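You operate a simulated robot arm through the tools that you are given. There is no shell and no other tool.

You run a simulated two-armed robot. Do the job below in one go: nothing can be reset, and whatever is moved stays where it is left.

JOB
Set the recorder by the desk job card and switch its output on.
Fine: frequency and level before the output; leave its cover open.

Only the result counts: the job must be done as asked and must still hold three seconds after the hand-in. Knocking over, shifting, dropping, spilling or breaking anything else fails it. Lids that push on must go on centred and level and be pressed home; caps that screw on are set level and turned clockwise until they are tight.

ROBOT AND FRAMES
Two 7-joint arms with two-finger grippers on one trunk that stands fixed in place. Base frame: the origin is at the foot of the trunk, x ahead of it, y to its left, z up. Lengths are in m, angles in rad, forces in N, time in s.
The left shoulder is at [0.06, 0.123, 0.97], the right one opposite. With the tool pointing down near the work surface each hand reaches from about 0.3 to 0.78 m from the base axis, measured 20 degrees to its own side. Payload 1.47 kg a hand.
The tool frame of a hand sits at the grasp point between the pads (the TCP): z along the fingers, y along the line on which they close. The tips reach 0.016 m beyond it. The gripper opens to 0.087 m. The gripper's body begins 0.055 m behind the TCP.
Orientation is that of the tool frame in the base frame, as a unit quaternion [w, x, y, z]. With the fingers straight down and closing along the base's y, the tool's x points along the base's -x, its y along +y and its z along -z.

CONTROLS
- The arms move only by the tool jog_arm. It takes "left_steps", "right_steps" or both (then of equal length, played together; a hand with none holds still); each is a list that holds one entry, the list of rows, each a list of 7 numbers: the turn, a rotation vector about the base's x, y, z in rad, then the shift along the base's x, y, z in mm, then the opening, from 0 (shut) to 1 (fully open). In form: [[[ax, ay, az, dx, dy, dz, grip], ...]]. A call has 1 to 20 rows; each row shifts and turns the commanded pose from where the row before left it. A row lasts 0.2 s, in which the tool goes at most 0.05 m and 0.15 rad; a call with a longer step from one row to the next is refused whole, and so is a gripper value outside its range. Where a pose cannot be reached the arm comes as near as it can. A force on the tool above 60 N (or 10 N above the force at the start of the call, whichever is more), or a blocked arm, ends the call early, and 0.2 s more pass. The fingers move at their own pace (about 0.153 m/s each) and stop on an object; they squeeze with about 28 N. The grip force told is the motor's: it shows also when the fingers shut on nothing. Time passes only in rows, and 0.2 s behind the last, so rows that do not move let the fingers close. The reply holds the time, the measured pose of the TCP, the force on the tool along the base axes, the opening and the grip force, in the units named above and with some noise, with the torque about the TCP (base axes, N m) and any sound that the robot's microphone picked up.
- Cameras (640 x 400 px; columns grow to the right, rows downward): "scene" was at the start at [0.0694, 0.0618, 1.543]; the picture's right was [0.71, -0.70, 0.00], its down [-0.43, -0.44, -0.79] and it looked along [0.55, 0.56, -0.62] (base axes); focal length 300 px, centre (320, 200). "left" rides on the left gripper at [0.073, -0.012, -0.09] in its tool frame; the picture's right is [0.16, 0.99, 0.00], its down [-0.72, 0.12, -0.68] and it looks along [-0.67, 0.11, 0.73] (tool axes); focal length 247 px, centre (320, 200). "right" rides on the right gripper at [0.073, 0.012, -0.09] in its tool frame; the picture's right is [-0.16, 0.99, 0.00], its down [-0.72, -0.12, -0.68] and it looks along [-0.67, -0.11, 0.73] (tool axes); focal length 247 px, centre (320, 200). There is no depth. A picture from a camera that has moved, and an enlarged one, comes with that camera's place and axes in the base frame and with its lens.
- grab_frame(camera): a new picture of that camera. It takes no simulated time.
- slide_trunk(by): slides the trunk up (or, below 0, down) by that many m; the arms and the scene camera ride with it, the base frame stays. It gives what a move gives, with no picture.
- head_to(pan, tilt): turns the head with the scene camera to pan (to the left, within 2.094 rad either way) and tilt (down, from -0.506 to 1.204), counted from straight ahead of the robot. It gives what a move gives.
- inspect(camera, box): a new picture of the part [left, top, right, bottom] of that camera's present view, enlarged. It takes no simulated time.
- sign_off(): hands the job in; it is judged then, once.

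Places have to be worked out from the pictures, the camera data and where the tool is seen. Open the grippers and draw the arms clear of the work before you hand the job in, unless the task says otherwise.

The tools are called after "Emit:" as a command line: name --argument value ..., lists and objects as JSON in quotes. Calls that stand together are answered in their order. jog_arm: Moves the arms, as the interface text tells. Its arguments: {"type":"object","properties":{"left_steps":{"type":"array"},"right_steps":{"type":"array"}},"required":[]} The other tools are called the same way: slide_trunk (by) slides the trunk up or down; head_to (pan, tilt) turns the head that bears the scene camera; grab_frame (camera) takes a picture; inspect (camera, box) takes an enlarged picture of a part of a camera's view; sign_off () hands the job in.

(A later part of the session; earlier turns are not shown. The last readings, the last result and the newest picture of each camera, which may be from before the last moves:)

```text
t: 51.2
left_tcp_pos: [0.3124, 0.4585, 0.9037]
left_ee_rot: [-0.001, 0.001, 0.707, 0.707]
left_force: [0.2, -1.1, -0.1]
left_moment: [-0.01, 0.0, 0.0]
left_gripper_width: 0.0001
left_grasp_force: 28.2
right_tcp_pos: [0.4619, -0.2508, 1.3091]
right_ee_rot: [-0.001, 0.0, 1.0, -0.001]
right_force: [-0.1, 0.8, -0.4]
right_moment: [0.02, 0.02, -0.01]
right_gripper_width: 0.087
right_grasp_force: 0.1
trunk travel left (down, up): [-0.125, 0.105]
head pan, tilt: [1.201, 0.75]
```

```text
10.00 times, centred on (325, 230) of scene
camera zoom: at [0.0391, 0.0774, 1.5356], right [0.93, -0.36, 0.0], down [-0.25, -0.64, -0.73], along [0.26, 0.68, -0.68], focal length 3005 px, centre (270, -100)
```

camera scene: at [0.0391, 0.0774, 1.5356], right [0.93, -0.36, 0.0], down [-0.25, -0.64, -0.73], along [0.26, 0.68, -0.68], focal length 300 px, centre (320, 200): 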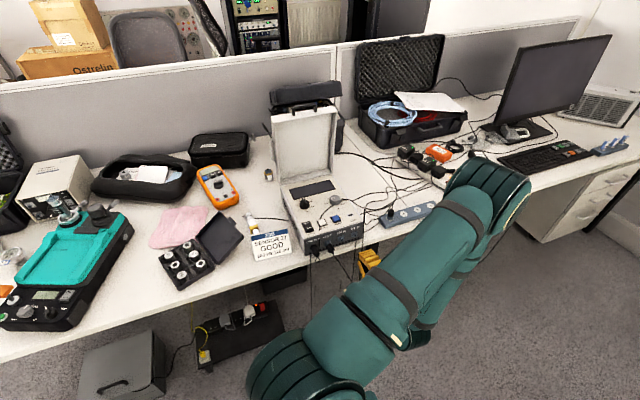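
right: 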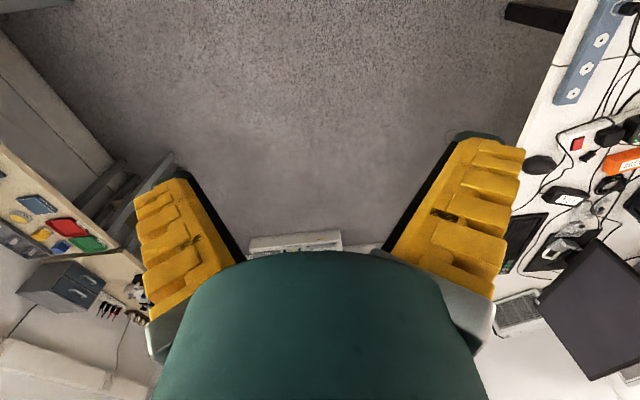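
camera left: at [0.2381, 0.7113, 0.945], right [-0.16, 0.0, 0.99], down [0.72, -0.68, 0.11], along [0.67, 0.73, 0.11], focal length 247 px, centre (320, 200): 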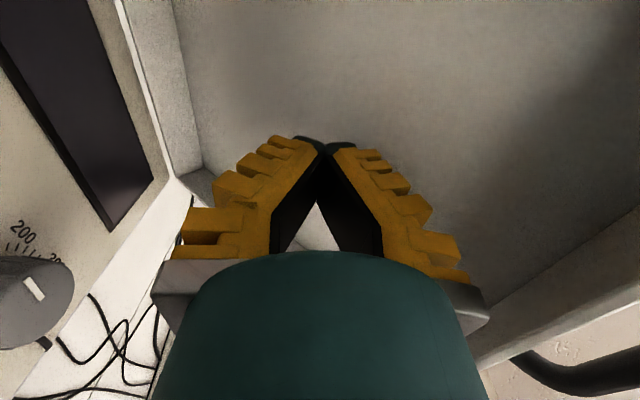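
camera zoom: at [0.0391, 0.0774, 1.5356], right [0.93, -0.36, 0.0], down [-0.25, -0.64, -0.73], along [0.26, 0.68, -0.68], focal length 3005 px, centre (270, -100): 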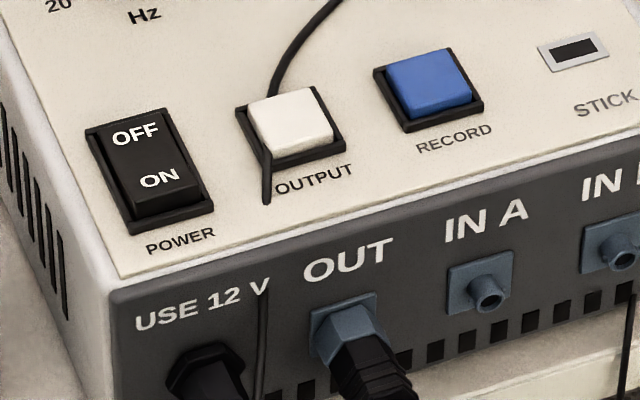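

The panel: power rocker (looks OFF, display dark), Hz selector pointing at 80 (20/40/80/160/320, ~60° apart), mV dial near 200, white OUTPUT button, blue RECORD button. I judge (base frame) rocker ≈(0.235, 0.687), OUTPUT ≈(0.282, 0.682), Hz knob ≈(0.256, 0.783), mV knob ≈(0.357, 0.754), panel z≈0.822. I roll the hand so the wrist camera is on the near side, raising it a little, still in front of the desk.

Emit:
jog_arm --left_steps '[[[0, -0.1428, 0, 0, 0, 10, 0], [0, -0.1428, 0, 0, 0, 10, 0], [0, -0.1428, 0, 0, 0, 10, 0], [0, -0.1428, 0, 0, 0, 10, 0], [0, -0.1428, 0, 0, 0, 10, 0], [0, -0.1428, 0, 0, 0, 10, 0], [0, -0.1428, 0, 0, 0, 10, 0], [0, -0.1428, 0, 0, 0, 10, 0], [0, -0.1428, 0, 0, 0, 10, 0], [0, -0.1428, 0, 0, 0, 10, 0], [0, -0.1428, 0, 0, 0, 10, 0]]]'

Emit:
grab_frame --camera "scene"

```text
t: 53.6
left_tcp_pos: [0.3247, 0.4745, 1.0316]
left_ee_rot: [0.499, -0.5, 0.501, 0.501]
left_force: [0.5, 0.3, 0.6]
left_moment: [-0.01, -0.03, -0.01]
left_gripper_width: 0.0
left_grasp_force: 28.2
left hand out of reach, approached as far as the arm can: row 10, 11
right_tcp_pos: [0.4606, -0.251, 1.3087]
right_ee_rot: [-0.001, 0.0, 1.0, 0.0]
right_force: [0.5, -0.4, -0.1]
right_moment: [0.0, 0.0, -0.02]
right_gripper_width: 0.0868
right_grasp_force: 0.0
trunk travel left (down, up): [-0.125, 0.105]
head pan, tilt: [1.201, 0.75]
```

```text
taken
camera scene: at [0.0381, 0.0774, 1.5357], right [0.93, -0.36, 0.0], down [-0.25, -0.64, -0.73], along [0.26, 0.68, -0.68], focal length 300 px, centre (320, 200)
```

scene: 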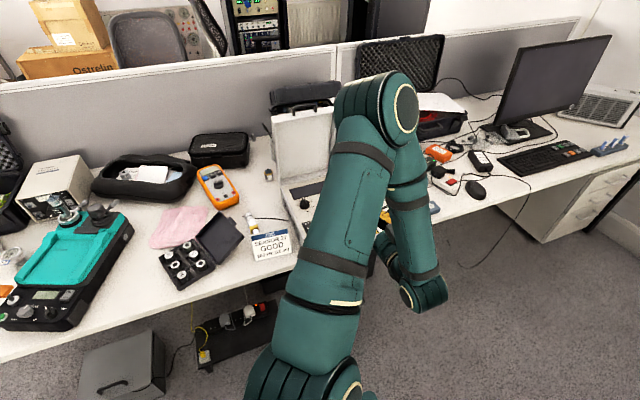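

Roll done. Now I pitch the hand down to about 30° from vertical while moving to about (0.29, 0.56, 1.03), so the wrist camera looks onto the panel.

Emit:
jog_arm --left_steps '[[[-0.1496, 0, 0, -5, 12, 0, 0], [-0.1496, 0, 0, -5, 12, 0, 0], [-0.1496, 0, 0, -5, 12, 0, 0], [-0.1496, 0, 0, -5, 12, 0, 0], [-0.1496, 0, 0, -5, 12, 0, 0], [-0.1496, 0, 0, -5, 12, 0, 0], [-0.1496, 0, 0, -5, 12, 0, 0]]]'

Emit:
grab_frame --camera "left"

```text
t: 55.2
left_tcp_pos: [0.2892, 0.5582, 1.0295]
left_ee_rot: [0.185, -0.682, 0.684, 0.183]
left_force: [0.4, 0.5, -0.3]
left_moment: [-0.01, 0.0, -0.01]
left_gripper_width: 0.0
left_grasp_force: 27.6
right_tcp_pos: [0.4606, -0.2498, 1.308]
right_ee_rot: [0.0, 0.0, 1.0, 0.0]
right_force: [0.5, 0.7, 0.4]
right_moment: [0.0, -0.02, 0.02]
right_gripper_width: 0.087
right_grasp_force: 0.1
trunk travel left (down, up): [-0.125, 0.105]
head pan, tilt: [1.201, 0.75]
```

```text
taken
camera left: at [0.2997, 0.4507, 1.0714], right [-0.99, -0.13, -0.08], down [-0.12, 0.29, 0.95], along [-0.1, 0.95, -0.3], focal length 247 px, centre (320, 200)
```

left: 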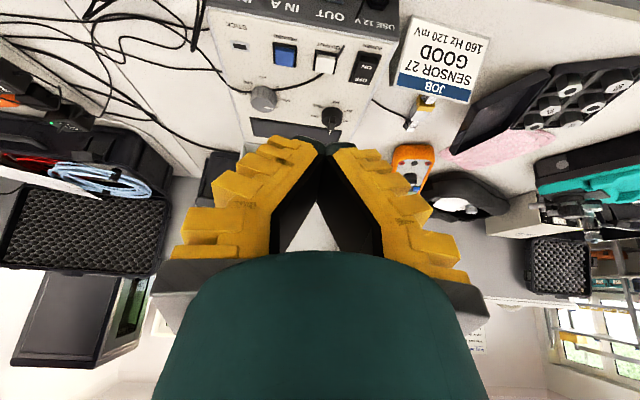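

Good view of the panel from the wrist. I'll enlarge it in parts.

Emit:
inspect --camera "left" --box '[200, 20, 400, 145]'

Emit:
inspect --camera "left" --box '[235, 75, 295, 125]'

Emit:
inspect --camera "left" --box '[300, 30, 390, 140]'

```text
3.20 times, centred on (300, 82) of left
camera zoom: at [0.2997, 0.4507, 1.0714], right [-0.99, -0.13, -0.08], down [-0.12, 0.29, 0.95], along [-0.1, 0.95, -0.3], focal length 790 px, centre (384, 576)
```

zoom: 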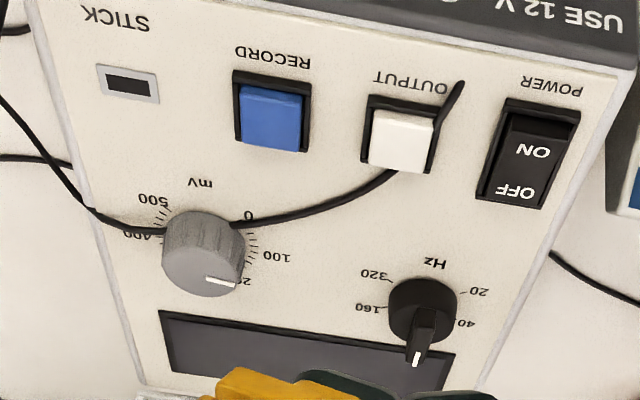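

```text
8.00 times, centred on (265, 100) of left
camera zoom: at [0.2997, 0.4507, 1.0714], right [-0.99, -0.13, -0.08], down [-0.12, 0.29, 0.95], along [-0.1, 0.95, -0.3], focal length 1976 px, centre (760, 1000)
```

zoom: 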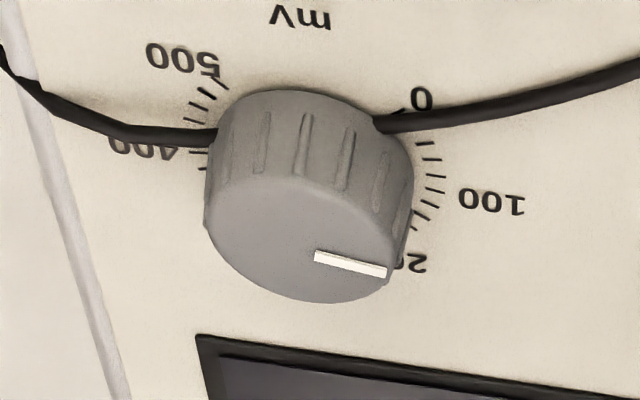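

```text
3.64 times, centred on (345, 85) of left
camera zoom: at [0.2997, 0.4507, 1.0714], right [-0.99, -0.13, -0.08], down [-0.12, 0.29, 0.95], along [-0.1, 0.95, -0.3], focal length 898 px, centre (229, 618)
```

zoom: 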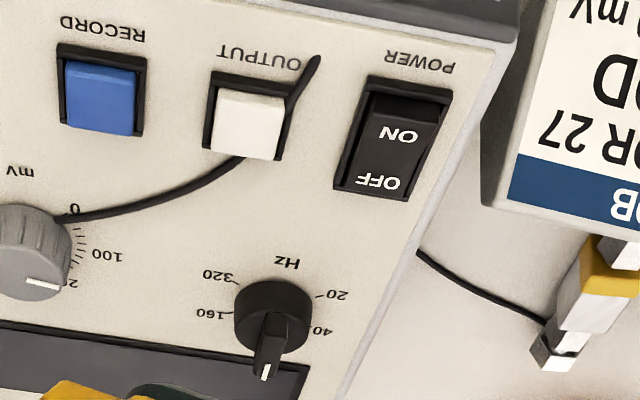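

Both cameras agree: rocker centre ≈(0.2325, 0.687) with its ON half nearer the robot and raised (so power is OFF), Hz pointer toward +y (80), mV line at about 172° (just above the 100 tick). First I switch the power on: I move the shut fingertips above the ON half.

Emit:
jog_arm --left_steps '[[[0, 0, 0, -11.3, 22, -15, 0], [0, 0, 0, -11.3, 24, -20, 0], [0, 0, 0, -11.3, 25, -25, 0], [0, 0, 0, -11.3, 25, -28, 0], [0, 0, 0, -11.5, 25, -30, 0], [0, 0, 0, 0, 0, 0, 0]]]'

Emit:
grab_frame --camera "left"

Emit:
grab_frame --camera "scene"

```text
t: 56.6
left_tcp_pos: [0.2321, 0.678, 0.9099]
left_ee_rot: [0.183, -0.682, 0.684, 0.183]
left_force: [0.0, 1.0, 1.1]
left_moment: [0.01, -0.01, -0.04]
left_gripper_width: 0.0
left_grasp_force: 27.8
right_tcp_pos: [0.4623, -0.2505, 1.3066]
right_ee_rot: [0.0, 0.0, 1.0, 0.001]
right_force: [-0.7, -0.4, 0.5]
right_moment: [0.03, 0.01, -0.02]
right_gripper_width: 0.0869
right_grasp_force: 0.1
trunk travel left (down, up): [-0.125, 0.105]
head pan, tilt: [1.201, 0.75]
```

```text
taken
camera left: at [0.2427, 0.5695, 0.9524], right [-0.99, -0.13, -0.08], down [-0.11, 0.29, 0.95], along [-0.1, 0.95, -0.3], focal length 247 px, centre (320, 200)
```

left: 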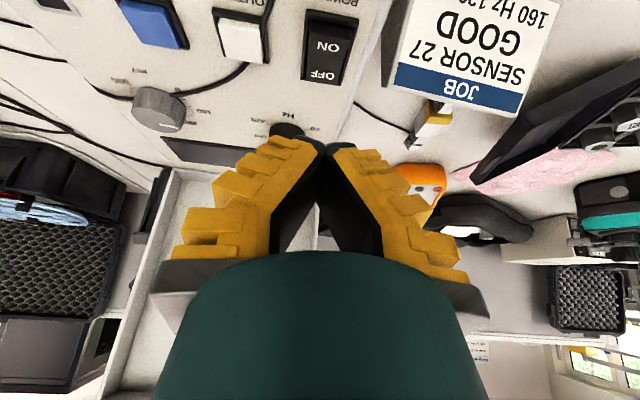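

```text
taken
camera scene: at [0.0389, 0.0766, 1.5357], right [0.93, -0.36, 0.0], down [-0.25, -0.64, -0.73], along [0.26, 0.68, -0.68], focal length 300 px, centre (320, 200)
```

scene: 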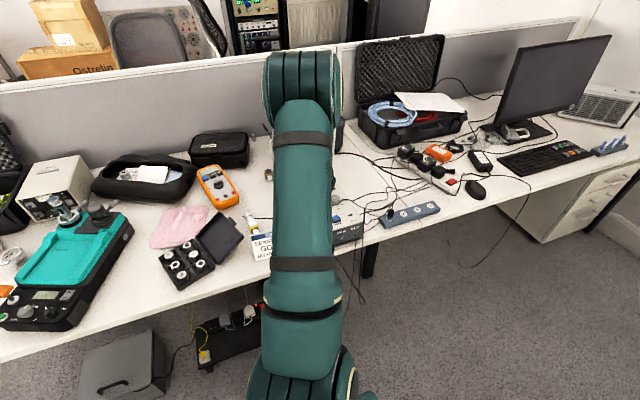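

I'll check the rocker close-up before pressing.

Emit:
inspect --camera "left" --box '[270, 0, 390, 150]'

```text
2.67 times, centred on (330, 75) of left
camera zoom: at [0.2427, 0.5695, 0.9524], right [-0.99, -0.13, -0.08], down [-0.11, 0.29, 0.95], along [-0.1, 0.95, -0.3], focal length 659 px, centre (293, 533)
```

zoom: 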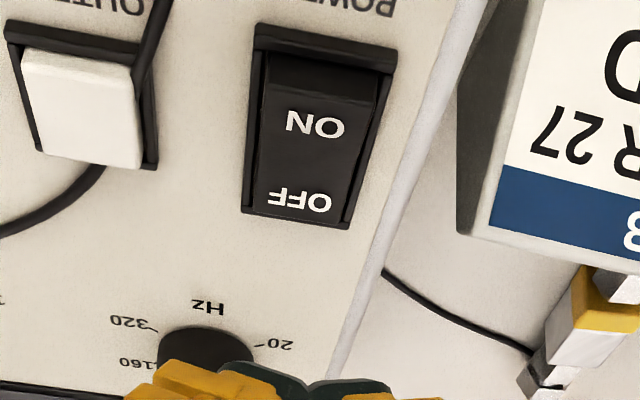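

The ON half's near edge is at about (0.233, 0.667) and raised. I go straight down to TCP z≈0.862, just short of expected contact.

Emit:
jog_arm --left_steps '[[[0, 0, 0, 0.5, 1, -16, 0], [0, 0, 0, 0.5, 0, -16, 0], [0, 0, 0, 0, 0, -16, 0], [0, 0, 0, 0, 0, 0, 0]]]'

Emit:
jog_arm --left_steps '[[[0, 0, 0, 0, 0, -2, 0], [0, 0, 0, 0, 0, -2, 0], [0, 0, 0, 0, 0, -2, 0], [0, 0, 0, 0, 0, -2, 0]]]'

```text
t: 57.6
left_tcp_pos: [0.2316, 0.6795, 0.8629]
left_ee_rot: [0.183, -0.682, 0.684, 0.183]
left_force: [1.3, -0.3, 0.0]
left_moment: [-0.01, 0.01, -0.01]
left_gripper_width: 0.0
left_grasp_force: 28.2
right_tcp_pos: [0.4617, -0.2509, 1.3089]
right_ee_rot: [0.0, 0.0, 1.0, 0.0]
right_force: [-0.6, 0.2, 0.9]
right_moment: [0.0, 0.01, 0.02]
right_gripper_width: 0.0868
right_grasp_force: 0.0
trunk travel left (down, up): [-0.125, 0.105]
head pan, tilt: [1.201, 0.75]
```

```text
t: 58.6
left_tcp_pos: [0.2338, 0.6794, 0.8562]
left_ee_rot: [0.183, -0.682, 0.684, 0.183]
left_force: [0.0, 0.7, 0.7]
left_moment: [-0.04, 0.01, 0.02]
left_gripper_width: 0.0
left_grasp_force: 27.9
right_tcp_pos: [0.4618, -0.2499, 1.3088]
right_ee_rot: [-0.001, 0.001, 1.0, 0.0]
right_force: [0.5, -0.1, 0.7]
right_moment: [-0.03, -0.01, -0.01]
right_gripper_width: 0.0869
right_grasp_force: 0.1
trunk travel left (down, up): [-0.125, 0.105]
head pan, tilt: [1.201, 0.75]
```

No contact yet at z≈0.856. I step down further in 2 mm rows.

Emit:
jog_arm --left_steps '[[[0, 0, 0, 0, 0, -2, 0], [0, 0, 0, 0, 0, -2, 0], [0, 0, 0, 0, 0, -1, 0]]]'

Emit:
inspect --camera "left" --box '[240, 0, 400, 170]'

```text
t: 59.4
left_tcp_pos: [0.2345, 0.6805, 0.8514]
left_ee_rot: [0.183, -0.683, 0.683, 0.183]
left_force: [-0.4, 0.7, -0.4]
left_moment: [-0.03, 0.0, 0.04]
left_gripper_width: 0.0
left_grasp_force: 27.9
right_tcp_pos: [0.4616, -0.2496, 1.3094]
right_ee_rot: [0.0, 0.0, 1.0, 0.0]
right_force: [0.4, 0.0, 0.3]
right_moment: [0.01, -0.01, 0.03]
right_gripper_width: 0.0871
right_grasp_force: 0.0
trunk travel left (down, up): [-0.125, 0.105]
head pan, tilt: [1.201, 0.75]
```

```text
2.35 times, centred on (320, 85) of left
camera zoom: at [0.2457, 0.5731, 0.8932], right [-0.99, -0.13, -0.08], down [-0.11, 0.29, 0.95], along [-0.11, 0.95, -0.3], focal length 581 px, centre (320, 471)
```

zoom: 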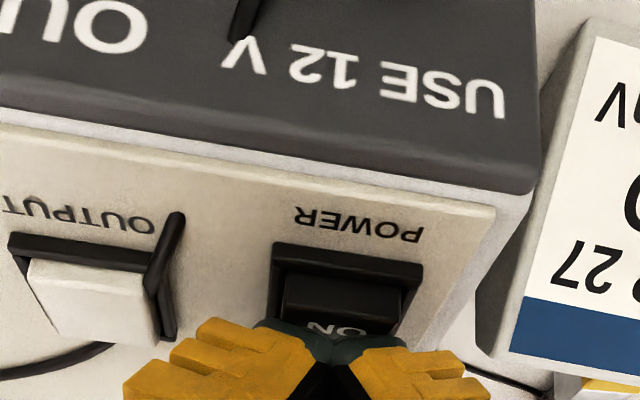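

The fingertips are just above the "ON" lettering. I continue down in 1.5 mm rows.

Emit:
jog_arm --left_steps '[[[0, 0, 0, 0, -2, -1.5, 0], [0, 0, 0, 0, -1, -1.5, 0], [0, 0, 0, 0, 0, -1.5, 0]]]'

Emit:
inspect --camera "left" --box '[240, 0, 400, 170]'

```text
t: 60.2
left_tcp_pos: [0.2329, 0.678, 0.8475]
left_ee_rot: [0.183, -0.682, 0.684, 0.184]
left_force: [-1.1, -0.5, 7.4]
left_moment: [-0.04, 0.01, -0.04]
left_gripper_width: 0.0058
left_grasp_force: 28.0
right_tcp_pos: [0.4609, -0.2518, 1.3094]
right_ee_rot: [0.0, 0.0, 1.0, 0.0]
right_force: [0.0, -1.3, -0.3]
right_moment: [0.03, -0.01, 0.02]
right_gripper_width: 0.0872
right_grasp_force: 0.1
trunk travel left (down, up): [-0.125, 0.105]
head pan, tilt: [1.201, 0.75]
```

```text
2.35 times, centred on (320, 85) of left
camera zoom: at [0.2452, 0.5699, 0.8896], right [-0.99, -0.13, -0.08], down [-0.11, 0.28, 0.95], along [-0.1, 0.95, -0.3], focal length 581 px, centre (320, 471)
```

zoom: 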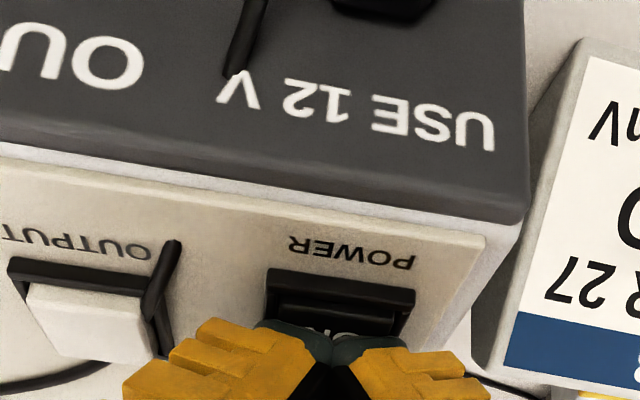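

Contact: 7.4 N up, and the fingertips were wedged slightly apart. I press 2 mm further, hold briefly, then check.

Emit:
jog_arm --left_steps '[[[0, 0, 0, 0, 0, -1, 0], [0, 0, 0, 0, 0, -1, 0], [0, 0, 0, 0, 0, 0, 0]]]'

Emit:
inspect --camera "left" --box '[240, 0, 400, 170]'

```text
t: 61.0
left_tcp_pos: [0.2337, 0.6788, 0.8468]
left_ee_rot: [0.185, -0.682, 0.683, 0.185]
left_force: [-0.3, 1.9, 19.8]
left_moment: [-0.02, 0.0, -0.02]
left_gripper_width: 0.0059
left_grasp_force: 28.3
right_tcp_pos: [0.4602, -0.2514, 1.309]
right_ee_rot: [0.0, 0.0, 1.0, 0.001]
right_force: [1.8, -0.3, 0.2]
right_moment: [0.0, -0.01, 0.0]
right_gripper_width: 0.0871
right_grasp_force: 0.1
trunk travel left (down, up): [-0.125, 0.105]
head pan, tilt: [1.201, 0.75]
```

```text
2.35 times, centred on (320, 85) of left
camera zoom: at [0.2452, 0.5699, 0.8889], right [-0.99, -0.13, -0.08], down [-0.11, 0.28, 0.95], along [-0.11, 0.95, -0.29], focal length 581 px, centre (320, 471)
```

zoom: 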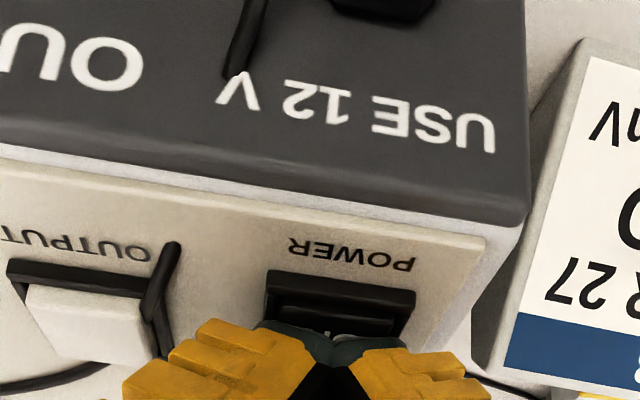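

The press is now firm at about 20 N. I lift off and look at the rocker and the display.

Emit:
jog_arm --left_steps '[[[0, 0, 0, 0, 0, 5, 0], [0, 0, 0, 0, 0, 15, 0], [0, 0, 0, 0, -10, 25, 0], [0, 0, 0, 0, -25, 30, 0], [0, 0, 0, 0, -30, 30, 0], [0, 0, 0, 10, -30, 30, 0], [0, 0, 0, 10, -20, 20, 0]]]'

Emit:
grab_frame --camera "left"

Emit:
inspect --camera "left" --box '[200, 0, 420, 150]'

```text
t: 62.6
left_tcp_pos: [0.2554, 0.5615, 0.9991]
left_ee_rot: [0.183, -0.682, 0.684, 0.183]
left_force: [0.6, -0.2, 0.0]
left_moment: [-0.01, 0.02, 0.01]
left_gripper_width: 0.0001
left_grasp_force: 28.1
right_tcp_pos: [0.4611, -0.2505, 1.3083]
right_ee_rot: [0.0, 0.0, 1.0, 0.0]
right_force: [-0.7, -0.3, 1.1]
right_moment: [0.01, -0.03, 0.03]
right_gripper_width: 0.0869
right_grasp_force: 0.0
trunk travel left (down, up): [-0.125, 0.105]
head pan, tilt: [1.201, 0.75]
```

```text
taken
camera left: at [0.2662, 0.4532, 1.0414], right [-0.99, -0.14, -0.08], down [-0.11, 0.29, 0.95], along [-0.11, 0.95, -0.3], focal length 247 px, centre (320, 200)
```

left: 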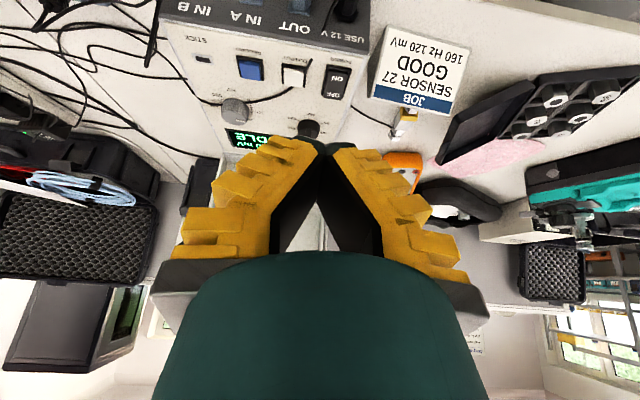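

```text
2.67 times, centred on (310, 75) of left
camera zoom: at [0.2662, 0.4532, 1.0414], right [-0.99, -0.14, -0.08], down [-0.11, 0.29, 0.95], along [-0.11, 0.95, -0.3], focal length 659 px, centre (347, 533)
```

zoom: 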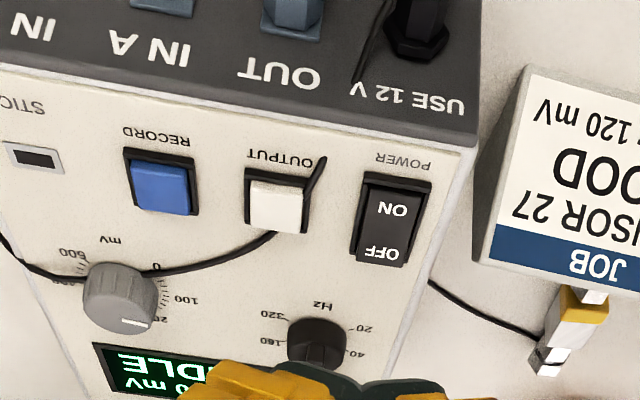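

The display lit up: it reads "IDLE" and "…0 mV", so the power is on. I open the fingers to clear the view of the display.

Emit:
jog_arm --left_steps '[[[0, 0, 0, 0, 0, 0, 1], [0, 0, 0, 0, 0, 0, 1], [0, 0, 0, 0, 0, 0, 1]]]'

Emit:
inspect --camera "left" --box '[200, 50, 400, 175]'

Emit:
inspect --camera "left" --box '[215, 115, 335, 170]'

```text
t: 63.4
left_tcp_pos: [0.2549, 0.562, 0.9987]
left_ee_rot: [0.182, -0.682, 0.684, 0.184]
left_force: [-1.2, -0.2, 0.3]
left_moment: [0.02, -0.01, 0.01]
left_gripper_width: 0.0871
left_grasp_force: 0.1
right_tcp_pos: [0.46, -0.2497, 1.3084]
right_ee_rot: [0.001, -0.001, 1.0, 0.0]
right_force: [-1.1, -0.4, 0.2]
right_moment: [-0.02, -0.01, -0.01]
right_gripper_width: 0.087
right_grasp_force: 0.0
trunk travel left (down, up): [-0.125, 0.105]
head pan, tilt: [1.201, 0.75]
```

```text
3.20 times, centred on (300, 112) of left
camera zoom: at [0.2665, 0.4537, 1.041], right [-0.99, -0.13, -0.08], down [-0.11, 0.29, 0.95], along [-0.11, 0.95, -0.3], focal length 790 px, centre (384, 480)
```

zoom: 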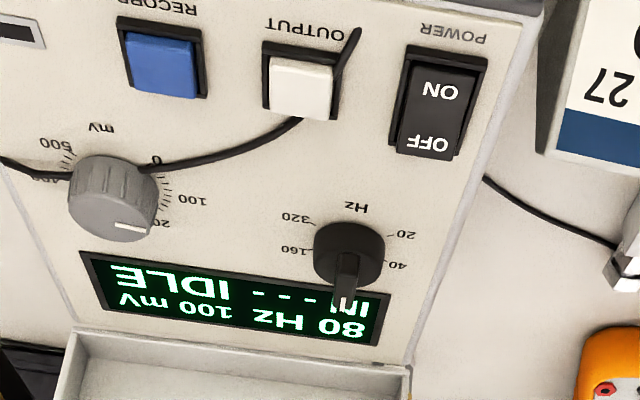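

```text
5.33 times, centred on (275, 142) of left
camera zoom: at [0.2665, 0.4537, 1.041], right [-0.99, -0.13, -0.08], down [-0.11, 0.29, 0.95], along [-0.11, 0.95, -0.3], focal length 1317 px, centre (560, 507)
```

zoom: 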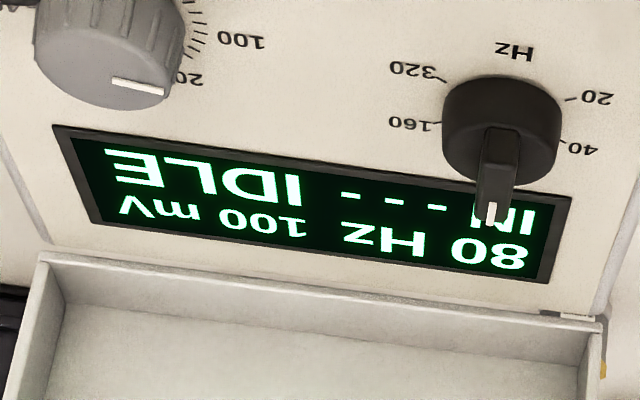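

The display reads "80 Hz 100 mV / IN --- IDLE". So I need 160 Hz (one 60° step clockwise) and 120 mV (about 11° clockwise). I move the open hand over the Hz knob at (0.254, 0.783), reducing the tilt to 15°.

Emit:
jog_arm --left_steps '[[[-0.0436, 0, 0, 0, 37, -5, 0.6], [-0.0436, 0, 0, 0, 37, -10, 0.6], [-0.0436, 0, 0, 0, 37, -13, 0.6], [-0.0436, 0, 0, 0, 37, -13, 0.6], [-0.0436, 0, 0, 0, 37, -14, 0.6], [-0.0436, 0, 0, -1, 36, -14, 0.6], [0, 0, 0, 0, 0, 0, 0.6]]]'

Emit:
grab_frame --camera "left"

Emit:
grab_frame --camera "scene"

```text
t: 65.0
left_tcp_pos: [0.2512, 0.7784, 0.9308]
left_ee_rot: [0.093, -0.7, 0.702, 0.092]
left_force: [-0.6, -0.6, 0.0]
left_moment: [0.0, -0.01, 0.0]
left_gripper_width: 0.0574
left_grasp_force: 3.8
right_tcp_pos: [0.4614, -0.2501, 1.3091]
right_ee_rot: [0.0, 0.0, 1.0, 0.0]
right_force: [0.1, 0.6, 0.3]
right_moment: [0.01, -0.03, -0.01]
right_gripper_width: 0.087
right_grasp_force: 0.0
trunk travel left (down, up): [-0.125, 0.105]
head pan, tilt: [1.201, 0.75]
```

```text
taken
camera left: at [0.2626, 0.6854, 1.0001], right [-0.99, -0.15, -0.04], down [-0.11, 0.52, 0.84], along [-0.1, 0.84, -0.53], focal length 247 px, centre (320, 200)
```

left: 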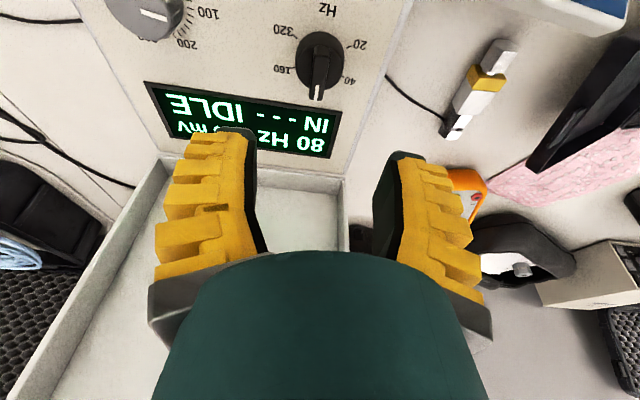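

```text
taken
camera scene: at [0.0386, 0.077, 1.5357], right [0.93, -0.36, 0.0], down [-0.25, -0.64, -0.73], along [0.26, 0.68, -0.68], focal length 300 px, centre (320, 200)
```

scene: 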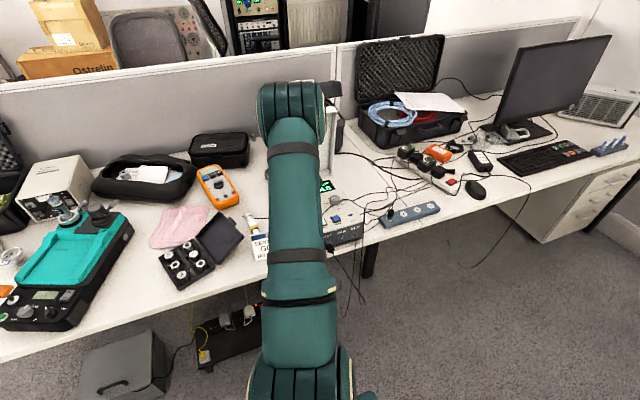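

The knob and its scale are seen well here. I'll enlarge to refine the knob centres.

Emit:
inspect --camera "left" --box '[260, 0, 380, 110]'

Emit:
inspect --camera "left" --box '[90, 0, 230, 80]'

```text
3.64 times, centred on (320, 55) of left
camera zoom: at [0.2626, 0.6854, 1.0001], right [-0.99, -0.15, -0.04], down [-0.11, 0.52, 0.84], along [-0.1, 0.84, -0.53], focal length 898 px, centre (320, 727)
```

zoom: 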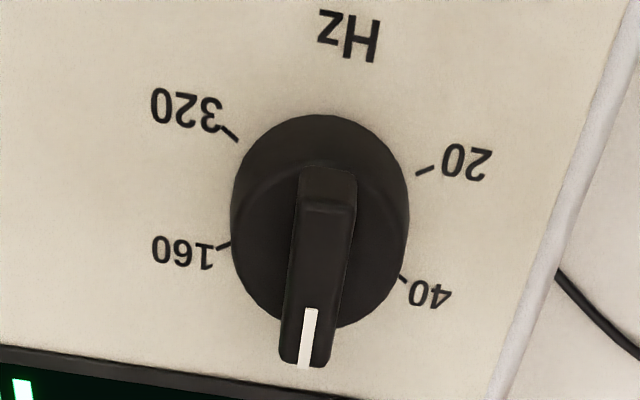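

```text
4.57 times, centred on (160, 40) of left
camera zoom: at [0.2626, 0.6854, 1.0001], right [-0.99, -0.15, -0.04], down [-0.11, 0.52, 0.84], along [-0.1, 0.84, -0.53], focal length 1129 px, centre (1051, 931)
```

zoom: 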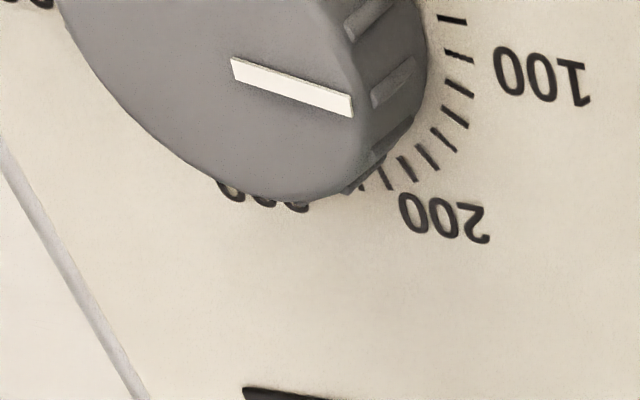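

Refined Hz knob centre: (0.255, 0.779), detents exactly 60° apart, bar along +y, top z≈0.85. Before gripping, I centre over it and try the 60° clockwise turn in the air to make sure the wrist can do it.

Emit:
jog_arm --left_steps '[[[0, 0, 0, 4, 0.6, 0, 0.6], [0, 0, -0.1496, 0, 0, 0, 0.6], [0, 0, -0.1496, 0, 0, 0, 0.6], [0, 0, -0.1496, 0, 0, 0, 0.6], [0, 0, -0.1496, 0, 0, 0, 0.6], [0, 0, -0.1496, 0, 0, 0, 0.6], [0, 0, -0.1496, 0, 0, 0, 0.6], [0, 0, -0.1496, 0, 0, 0, 0.6], [0, 0, 0, 0, 0, 0, 0.6]]]'

Emit:
grab_frame --camera "left"

```text
t: 67.0
left_tcp_pos: [0.2566, 0.7842, 0.9298]
left_ee_rot: [0.126, -0.254, 0.958, 0.033]
left_force: [0.2, -0.2, -0.8]
left_moment: [0.04, 0.03, -0.01]
left_gripper_width: 0.0574
left_grasp_force: 3.6
right_tcp_pos: [0.4625, -0.25, 1.3087]
right_ee_rot: [0.0, 0.0, 1.0, 0.001]
right_force: [0.1, -0.1, 0.5]
right_moment: [-0.02, 0.02, 0.0]
right_gripper_width: 0.0869
right_grasp_force: 0.1
trunk travel left (down, up): [-0.125, 0.105]
head pan, tilt: [1.201, 0.75]
```

```text
taken
camera left: at [0.1817, 0.7277, 0.9989], right [-0.62, 0.78, -0.04], down [0.4, 0.36, 0.84], along [0.67, 0.51, -0.53], focal length 247 px, centre (320, 200)
```

left: 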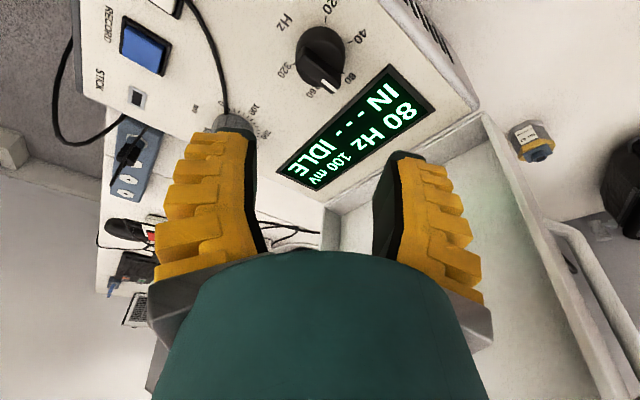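

The turn is feasible. I rotate back to the bar's direction, let it settle, and re-measure the hand's position.

Emit:
jog_arm --left_steps '[[[0, 0, 0.1496, 0, 0, 0, 0.6], [0, 0, 0.1496, 0, 0, 0, 0.6], [0, 0, 0.1496, 0, 0, 0, 0.6], [0, 0, 0.1496, 0, 0, 0, 0.6], [0, 0, 0.1496, 0, 0, 0, 0.6], [0, 0, 0.1496, 0, 0, 0, 0.6], [0, 0, 0.1496, 0, 0, 0, 0.6], [0, 0, 0, 0, 0, 0, 0.6], [0, 0, 0, 0, 0, 0, 0.6], [0, 0, 0, 0, 0, 0, 0.6]]]'

Emit:
inspect --camera "left" --box '[230, 0, 410, 150]'

```text
t: 69.2
left_tcp_pos: [0.2572, 0.7837, 0.9294]
left_ee_rot: [0.092, -0.701, 0.702, 0.092]
left_force: [-0.3, -0.2, 0.4]
left_moment: [-0.03, 0.04, 0.02]
left_gripper_width: 0.0573
left_grasp_force: 4.1
right_tcp_pos: [0.4617, -0.2497, 1.3083]
right_ee_rot: [0.0, 0.0, 1.0, 0.0]
right_force: [-0.5, 0.4, -0.5]
right_moment: [-0.03, -0.01, 0.01]
right_gripper_width: 0.0871
right_grasp_force: 0.0
trunk travel left (down, up): [-0.125, 0.105]
head pan, tilt: [1.201, 0.75]
```

```text
2.67 times, centred on (320, 75) of left
camera zoom: at [0.2683, 0.6912, 0.9989], right [-0.99, -0.15, -0.04], down [-0.11, 0.52, 0.84], along [-0.11, 0.84, -0.53], focal length 659 px, centre (320, 533)
```

zoom: 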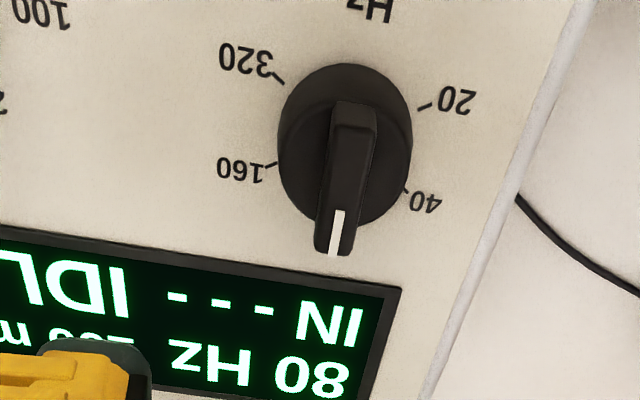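

The knob centre is confirmed at (0.2551, 0.7788). I shift the hand onto it and go down to TCP z≈0.862, with the fingers straddling the bar.

Emit:
jog_arm --left_steps '[[[0, 0, 0, -2.1, -4.9, -10, 0.5], [0, 0, 0, 0, 0, -18, 0.5], [0, 0, 0, 0, 0, -18, 0.5], [0, 0, 0, 0, 0, -14, 0.5], [0, 0, 0, 0, 0, -7, 0.5], [0, 0, 0, 0, 0, 0, 0.5], [0, 0, 0, 0, 0, 0, 0.5]]]'

Emit:
grab_frame --camera "left"

```text
t: 70.8
left_tcp_pos: [0.2534, 0.7793, 0.8626]
left_ee_rot: [0.092, -0.7, 0.703, 0.092]
left_force: [0.3, -0.1, 0.0]
left_moment: [0.04, 0.01, 0.03]
left_gripper_width: 0.0493
left_grasp_force: 3.5
right_tcp_pos: [0.4605, -0.2497, 1.3091]
right_ee_rot: [0.0, 0.0, 1.0, 0.0]
right_force: [0.7, 0.7, 0.3]
right_moment: [0.01, 0.0, 0.01]
right_gripper_width: 0.0871
right_grasp_force: 0.1
trunk travel left (down, up): [-0.125, 0.105]
head pan, tilt: [1.201, 0.75]
```

```text
taken
camera left: at [0.2658, 0.6861, 0.9318], right [-0.99, -0.15, -0.04], down [-0.11, 0.52, 0.84], along [-0.11, 0.84, -0.53], focal length 247 px, centre (320, 200)
```

left: 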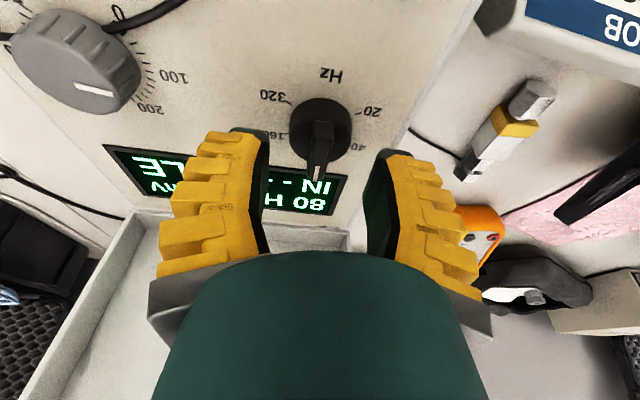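

The bar is centred between the fingers. I close them on the bar.

Emit:
jog_arm --left_steps '[[[0, 0, 0, 0, 0, 0, 0.3], [0, 0, 0, 0, 0, 0, 0.15], [0, 0, 0, 0, 0, 0, 0], [0, 0, 0, 0, 0, 0, 0], [0, 0, 0, 0, 0, 0, 0]]]'

Emit:
grab_frame --camera "left"

```text
t: 72.0
left_tcp_pos: [0.2554, 0.7795, 0.8657]
left_ee_rot: [0.095, -0.7, 0.702, 0.094]
left_force: [5.0, 2.0, 16.2]
left_moment: [-0.12, -0.1, 0.04]
left_gripper_width: 0.0058
left_grasp_force: 28.2
right_tcp_pos: [0.4618, -0.2521, 1.3085]
right_ee_rot: [0.0, 0.0, 1.0, 0.001]
right_force: [-0.3, 0.7, -0.1]
right_moment: [-0.02, -0.03, 0.01]
right_gripper_width: 0.087
right_grasp_force: 0.0
trunk travel left (down, up): [-0.125, 0.105]
head pan, tilt: [1.201, 0.75]
```

```text
taken
camera left: at [0.2664, 0.686, 0.9338], right [-0.99, -0.15, -0.04], down [-0.12, 0.52, 0.85], along [-0.1, 0.84, -0.53], focal length 247 px, centre (320, 200)
```

left: 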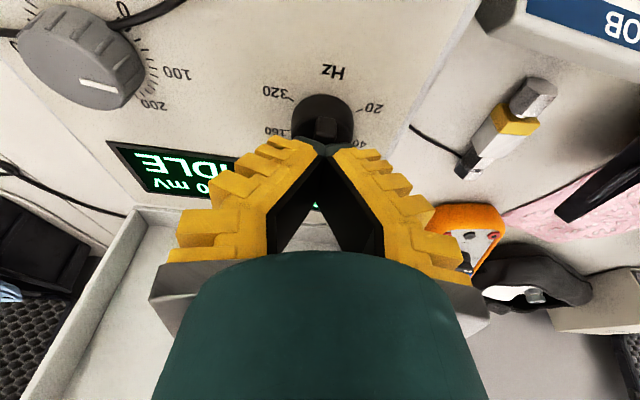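

The fingers closed to only 5.8 mm with 16 N upward, so the tips are riding on top of the bar rather than along its sides. I open again and look closely at the knob's height.

Emit:
jog_arm --left_steps '[[[0, 0, 0, 0, 0, 3, 0.2], [0, 0, 0, 0, 0, 0, 0.5], [0, 0, 0, 0, 0, 0, 0.5]]]'

Emit:
inspect --camera "left" --box '[260, 60, 380, 190]'

```text
t: 72.8
left_tcp_pos: [0.2545, 0.7781, 0.8652]
left_ee_rot: [0.093, -0.7, 0.702, 0.093]
left_force: [1.0, 0.1, -0.3]
left_moment: [0.01, 0.0, -0.01]
left_gripper_width: 0.0492
left_grasp_force: 4.3
right_tcp_pos: [0.461, -0.25, 1.3087]
right_ee_rot: [0.001, 0.0, 1.0, 0.001]
right_force: [-1.0, -0.1, -0.2]
right_moment: [0.02, -0.04, 0.01]
right_gripper_width: 0.0872
right_grasp_force: 0.1
trunk travel left (down, up): [-0.125, 0.105]
head pan, tilt: [1.201, 0.75]
```

```text
3.08 times, centred on (320, 125) of left
camera zoom: at [0.2663, 0.6854, 0.935], right [-0.99, -0.15, -0.04], down [-0.11, 0.52, 0.84], along [-0.11, 0.84, -0.53], focal length 760 px, centre (320, 431)
```

zoom: 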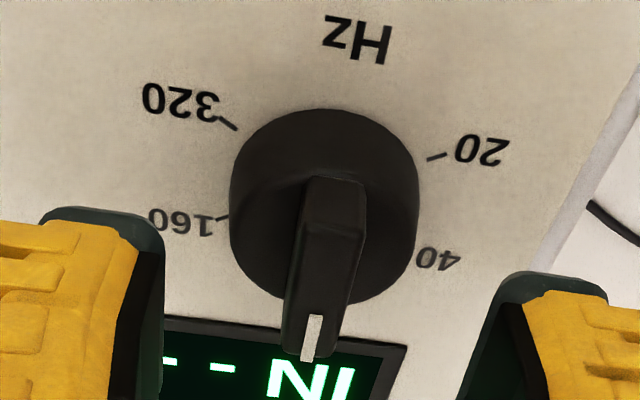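

The bar top is at z≈0.851 and it tapers, so squeezing it pushes the fingers up. The round base below it (radius ≈17.5 mm, z 0.822–0.839) has upright sides, so I'll lower the open fingers around the base to TCP z≈0.846 and grip that instead.

Emit:
jog_arm --left_steps '[[[0, 0, 0, 0.5, 0.5, -6, 0.5], [0, 0, 0, 0, 0, -6, 0.5], [0, 0, 0, 0, 0, -4, 0.5], [0, 0, 0, 0, 0, -3, 0.5], [0, 0, 0, 0, 0, 0, 0.5]]]'

Emit:
inspect --camera "left" --box '[220, 60, 420, 200]'

```text
t: 74.0
left_tcp_pos: [0.2558, 0.7806, 0.8478]
left_ee_rot: [0.092, -0.7, 0.702, 0.092]
left_force: [0.7, 0.5, 0.5]
left_moment: [0.0, 0.03, -0.01]
left_gripper_width: 0.0493
left_grasp_force: 4.1
right_tcp_pos: [0.4611, -0.2505, 1.308]
right_ee_rot: [0.001, 0.001, 1.0, 0.001]
right_force: [-0.2, 0.0, -0.1]
right_moment: [0.01, 0.0, -0.01]
right_gripper_width: 0.0872
right_grasp_force: 0.0
trunk travel left (down, up): [-0.125, 0.105]
head pan, tilt: [1.201, 0.75]
```

```text
2.86 times, centred on (320, 130) of left
camera zoom: at [0.2677, 0.6869, 0.9171], right [-0.99, -0.15, -0.04], down [-0.11, 0.52, 0.84], along [-0.11, 0.84, -0.53], focal length 706 px, centre (320, 400)
```

zoom: 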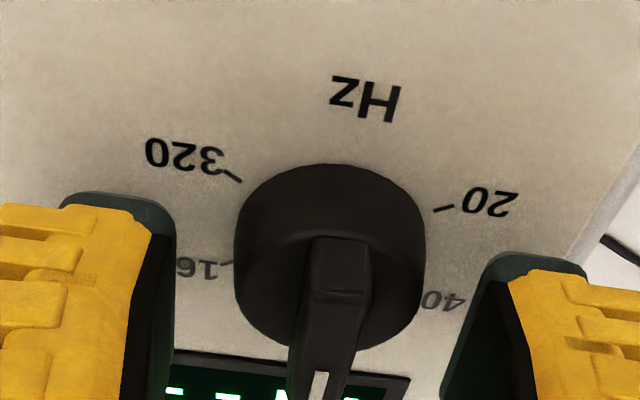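

The fingers straddle the knob base with no contact. I lower 2 mm more and close gently on the base.

Emit:
jog_arm --left_steps '[[[0, 0, 0, -0.5, -1, -2, 0.45], [0, 0, 0, 0, 0, 0, 0.35], [0, 0, 0, 0, 0, 0, 0.25], [0, 0, 0, 0, 0, 0, 0.1], [0, 0, 0, 0, 0, 0, 0.1]]]'

Emit:
inspect --camera "left" --box '[220, 60, 420, 200]'

```text
t: 75.2
left_tcp_pos: [0.255, 0.7779, 0.8476]
left_ee_rot: [0.094, -0.699, 0.703, 0.092]
left_force: [1.6, -4.1, 8.4]
left_moment: [-0.56, -0.03, -0.01]
left_gripper_width: 0.024
left_grasp_force: 28.2
right_tcp_pos: [0.4606, -0.2512, 1.3101]
right_ee_rot: [0.0, -0.001, 1.0, 0.001]
right_force: [0.2, 0.5, 0.1]
right_moment: [-0.04, 0.01, 0.0]
right_gripper_width: 0.0868
right_grasp_force: 0.0
trunk travel left (down, up): [-0.125, 0.105]
head pan, tilt: [1.201, 0.75]
```

```text
2.86 times, centred on (320, 130) of left
camera zoom: at [0.2671, 0.6849, 0.916], right [-0.99, -0.15, -0.04], down [-0.11, 0.52, 0.84], along [-0.1, 0.84, -0.53], focal length 706 px, centre (320, 400)
```

zoom: 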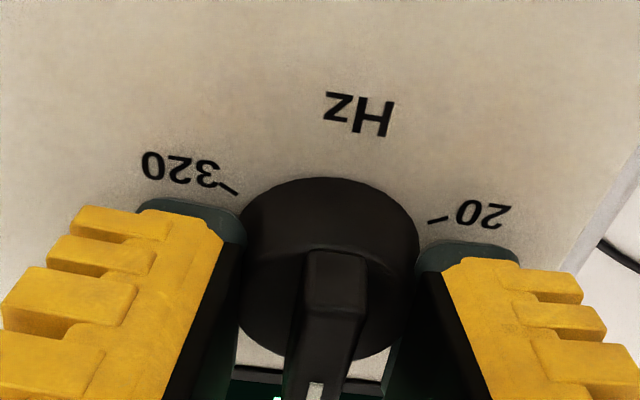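

The grip is firm on the base (28 N, 24 mm at the pads). Now I turn the hand 60° clockwise about the vertical in small rows.

Emit:
jog_arm --left_steps '[[[0, 0, -0.05, 0, 0, 0, 0.1], [0, 0, -0.1, 0, 0, 0, 0.1], [0, 0, -0.1, 0, 0, 0, 0.1], [0, 0, -0.1, 0, 0, 0, 0.1], [0, 0, 0, 0, 0, 0, 0.1]]]'

Emit:
inspect --camera "left" --box '[220, 60, 420, 200]'

```text
t: 76.4
left_tcp_pos: [0.2563, 0.7787, 0.8468]
left_ee_rot: [0.109, -0.567, 0.813, 0.076]
left_force: [7.4, -0.7, 12.4]
left_moment: [-0.34, -0.01, 0.0]
left_gripper_width: 0.0242
left_grasp_force: 28.0
right_tcp_pos: [0.4619, -0.2505, 1.3085]
right_ee_rot: [-0.001, 0.0, 1.0, 0.001]
right_force: [0.7, -0.8, 0.6]
right_moment: [-0.03, -0.03, 0.01]
right_gripper_width: 0.0868
right_grasp_force: 0.0
trunk travel left (down, up): [-0.125, 0.105]
head pan, tilt: [1.201, 0.75]
```

```text
2.86 times, centred on (320, 130) of left
camera zoom: at [0.2343, 0.6866, 0.9157], right [-0.98, 0.2, -0.04], down [0.07, 0.53, 0.85], along [0.19, 0.83, -0.53], focal length 706 px, centre (320, 400)
```

zoom: 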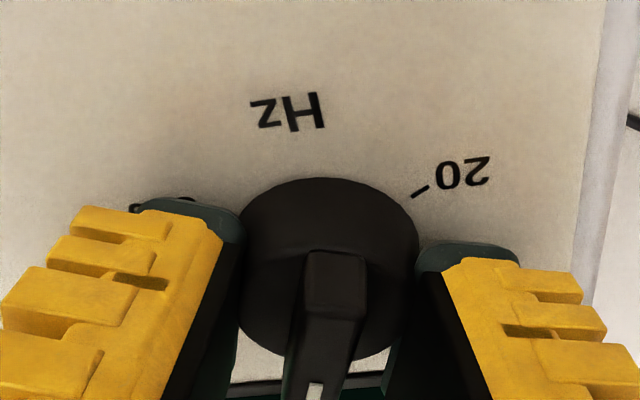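

The knob turns with the hand (bar still lined up, scale rotated by 20°). I continue the remaining 40°.

Emit:
jog_arm --left_steps '[[[0, 0, -0.1, 0, 0, 0, 0.1], [0, 0, -0.1, 0, 0, 0, 0.1], [0, 0, -0.1, 0, 0, 0, 0.1], [0, 0, -0.1, 0, 0, 0, 0.1], [0, 0, -0.1, 0, 0, 0, 0.1], [0, 0, -0.1, 0, 0, 0, 0.1], [0, 0, -0.097, 0, 0, 0, 0.1], [0, 0, 0, 0, 0, 0, 0.1]]]'

Emit:
grab_frame --camera "left"

Emit:
inspect --camera "left" --box '[220, 60, 420, 200]'

```text
t: 78.2
left_tcp_pos: [0.2556, 0.7779, 0.8449]
left_ee_rot: [0.126, -0.256, 0.958, 0.034]
left_force: [2.8, -7.9, 14.6]
left_moment: [-0.22, 0.06, 0.02]
left_gripper_width: 0.0235
left_grasp_force: 28.1
right_tcp_pos: [0.46, -0.2529, 1.3073]
right_ee_rot: [0.0, -0.001, 1.0, 0.0]
right_force: [0.9, 0.1, -0.2]
right_moment: [0.01, -0.04, -0.01]
right_gripper_width: 0.087
right_grasp_force: 0.1
trunk travel left (down, up): [-0.125, 0.105]
head pan, tilt: [1.201, 0.75]
```

```text
taken
camera left: at [0.1794, 0.7211, 0.9146], right [-0.62, 0.78, -0.04], down [0.4, 0.36, 0.84], along [0.67, 0.51, -0.53], focal length 247 px, centre (320, 200)
```

left: 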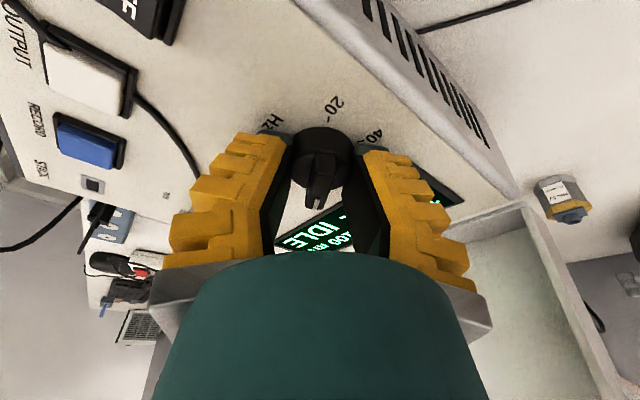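

```text
2.86 times, centred on (320, 130) of left
camera zoom: at [0.1794, 0.7211, 0.9146], right [-0.62, 0.78, -0.04], down [0.4, 0.36, 0.84], along [0.67, 0.51, -0.53], focal length 706 px, centre (320, 400)
```

zoom: 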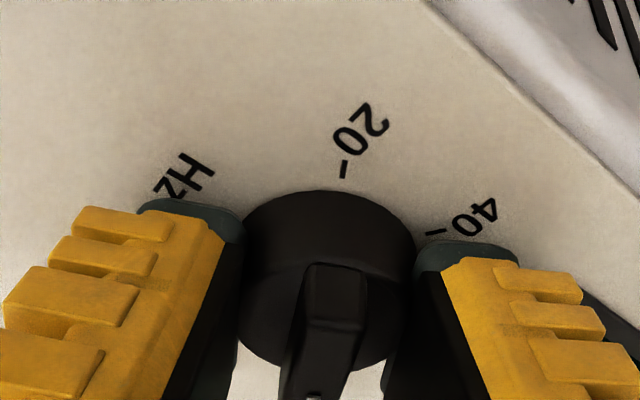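

The knob followed the full 60°. I open the fingers and rise to read the display.

Emit:
jog_arm --left_steps '[[[0, 0, 0, 0, 0, 0, 0.25], [0, 0, 0, 0, 0, 0, 0.5], [0, 0, 0, 0, 0, 0, 0.5], [0, 0, 0, 0, 0, 15, 0.5], [0, 0, 0, 0, 0, 25, 0.6], [0, 0, 0, 0, 0, 25, 0.7], [0, 0, 0, 0, 0, 20, 0.8], [0, 0, 0, 0, 0, 0, 0.8]]]'

Emit:
grab_frame --camera "left"

Emit:
inspect --camera "left" --box '[220, 0, 450, 200]'

```text
t: 80.0
left_tcp_pos: [0.2557, 0.779, 0.9298]
left_ee_rot: [0.127, -0.255, 0.958, 0.034]
left_force: [0.3, -0.1, 0.2]
left_moment: [-0.04, 0.02, -0.02]
left_gripper_width: 0.073
left_grasp_force: 1.8
right_tcp_pos: [0.4604, -0.2506, 1.3085]
right_ee_rot: [0.0, 0.001, 1.0, 0.0]
right_force: [0.2, -0.8, -0.1]
right_moment: [-0.01, 0.0, 0.0]
right_gripper_width: 0.0869
right_grasp_force: 0.0
trunk travel left (down, up): [-0.125, 0.105]
head pan, tilt: [1.201, 0.75]
```

```text
taken
camera left: at [0.1809, 0.7223, 0.9986], right [-0.62, 0.78, -0.04], down [0.4, 0.36, 0.84], along [0.67, 0.51, -0.53], focal length 247 px, centre (320, 200)
```

left: 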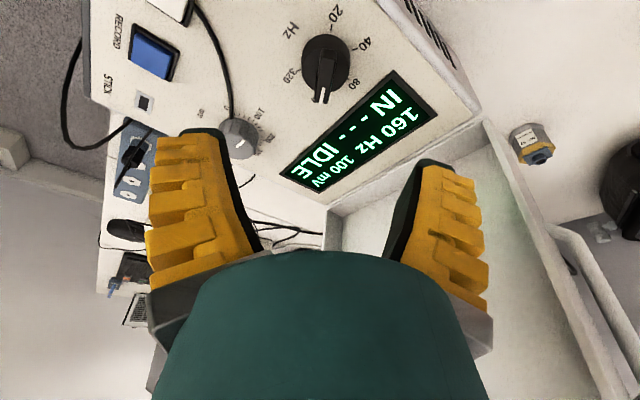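

```text
2.00 times, centred on (335, 100) of left
camera zoom: at [0.1809, 0.7223, 0.9986], right [-0.62, 0.78, -0.04], down [0.4, 0.36, 0.84], along [0.67, 0.51, -0.53], focal length 494 px, centre (290, 400)
```

zoom: 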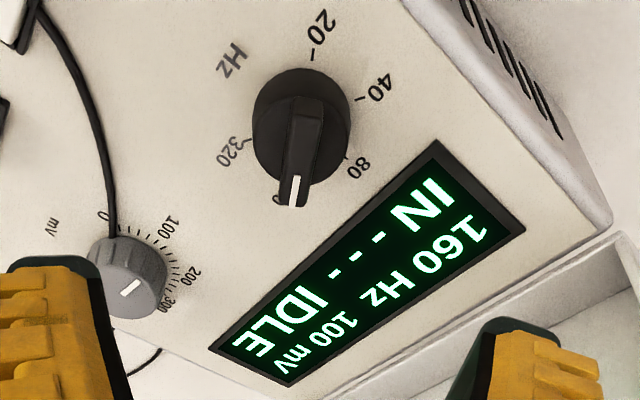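

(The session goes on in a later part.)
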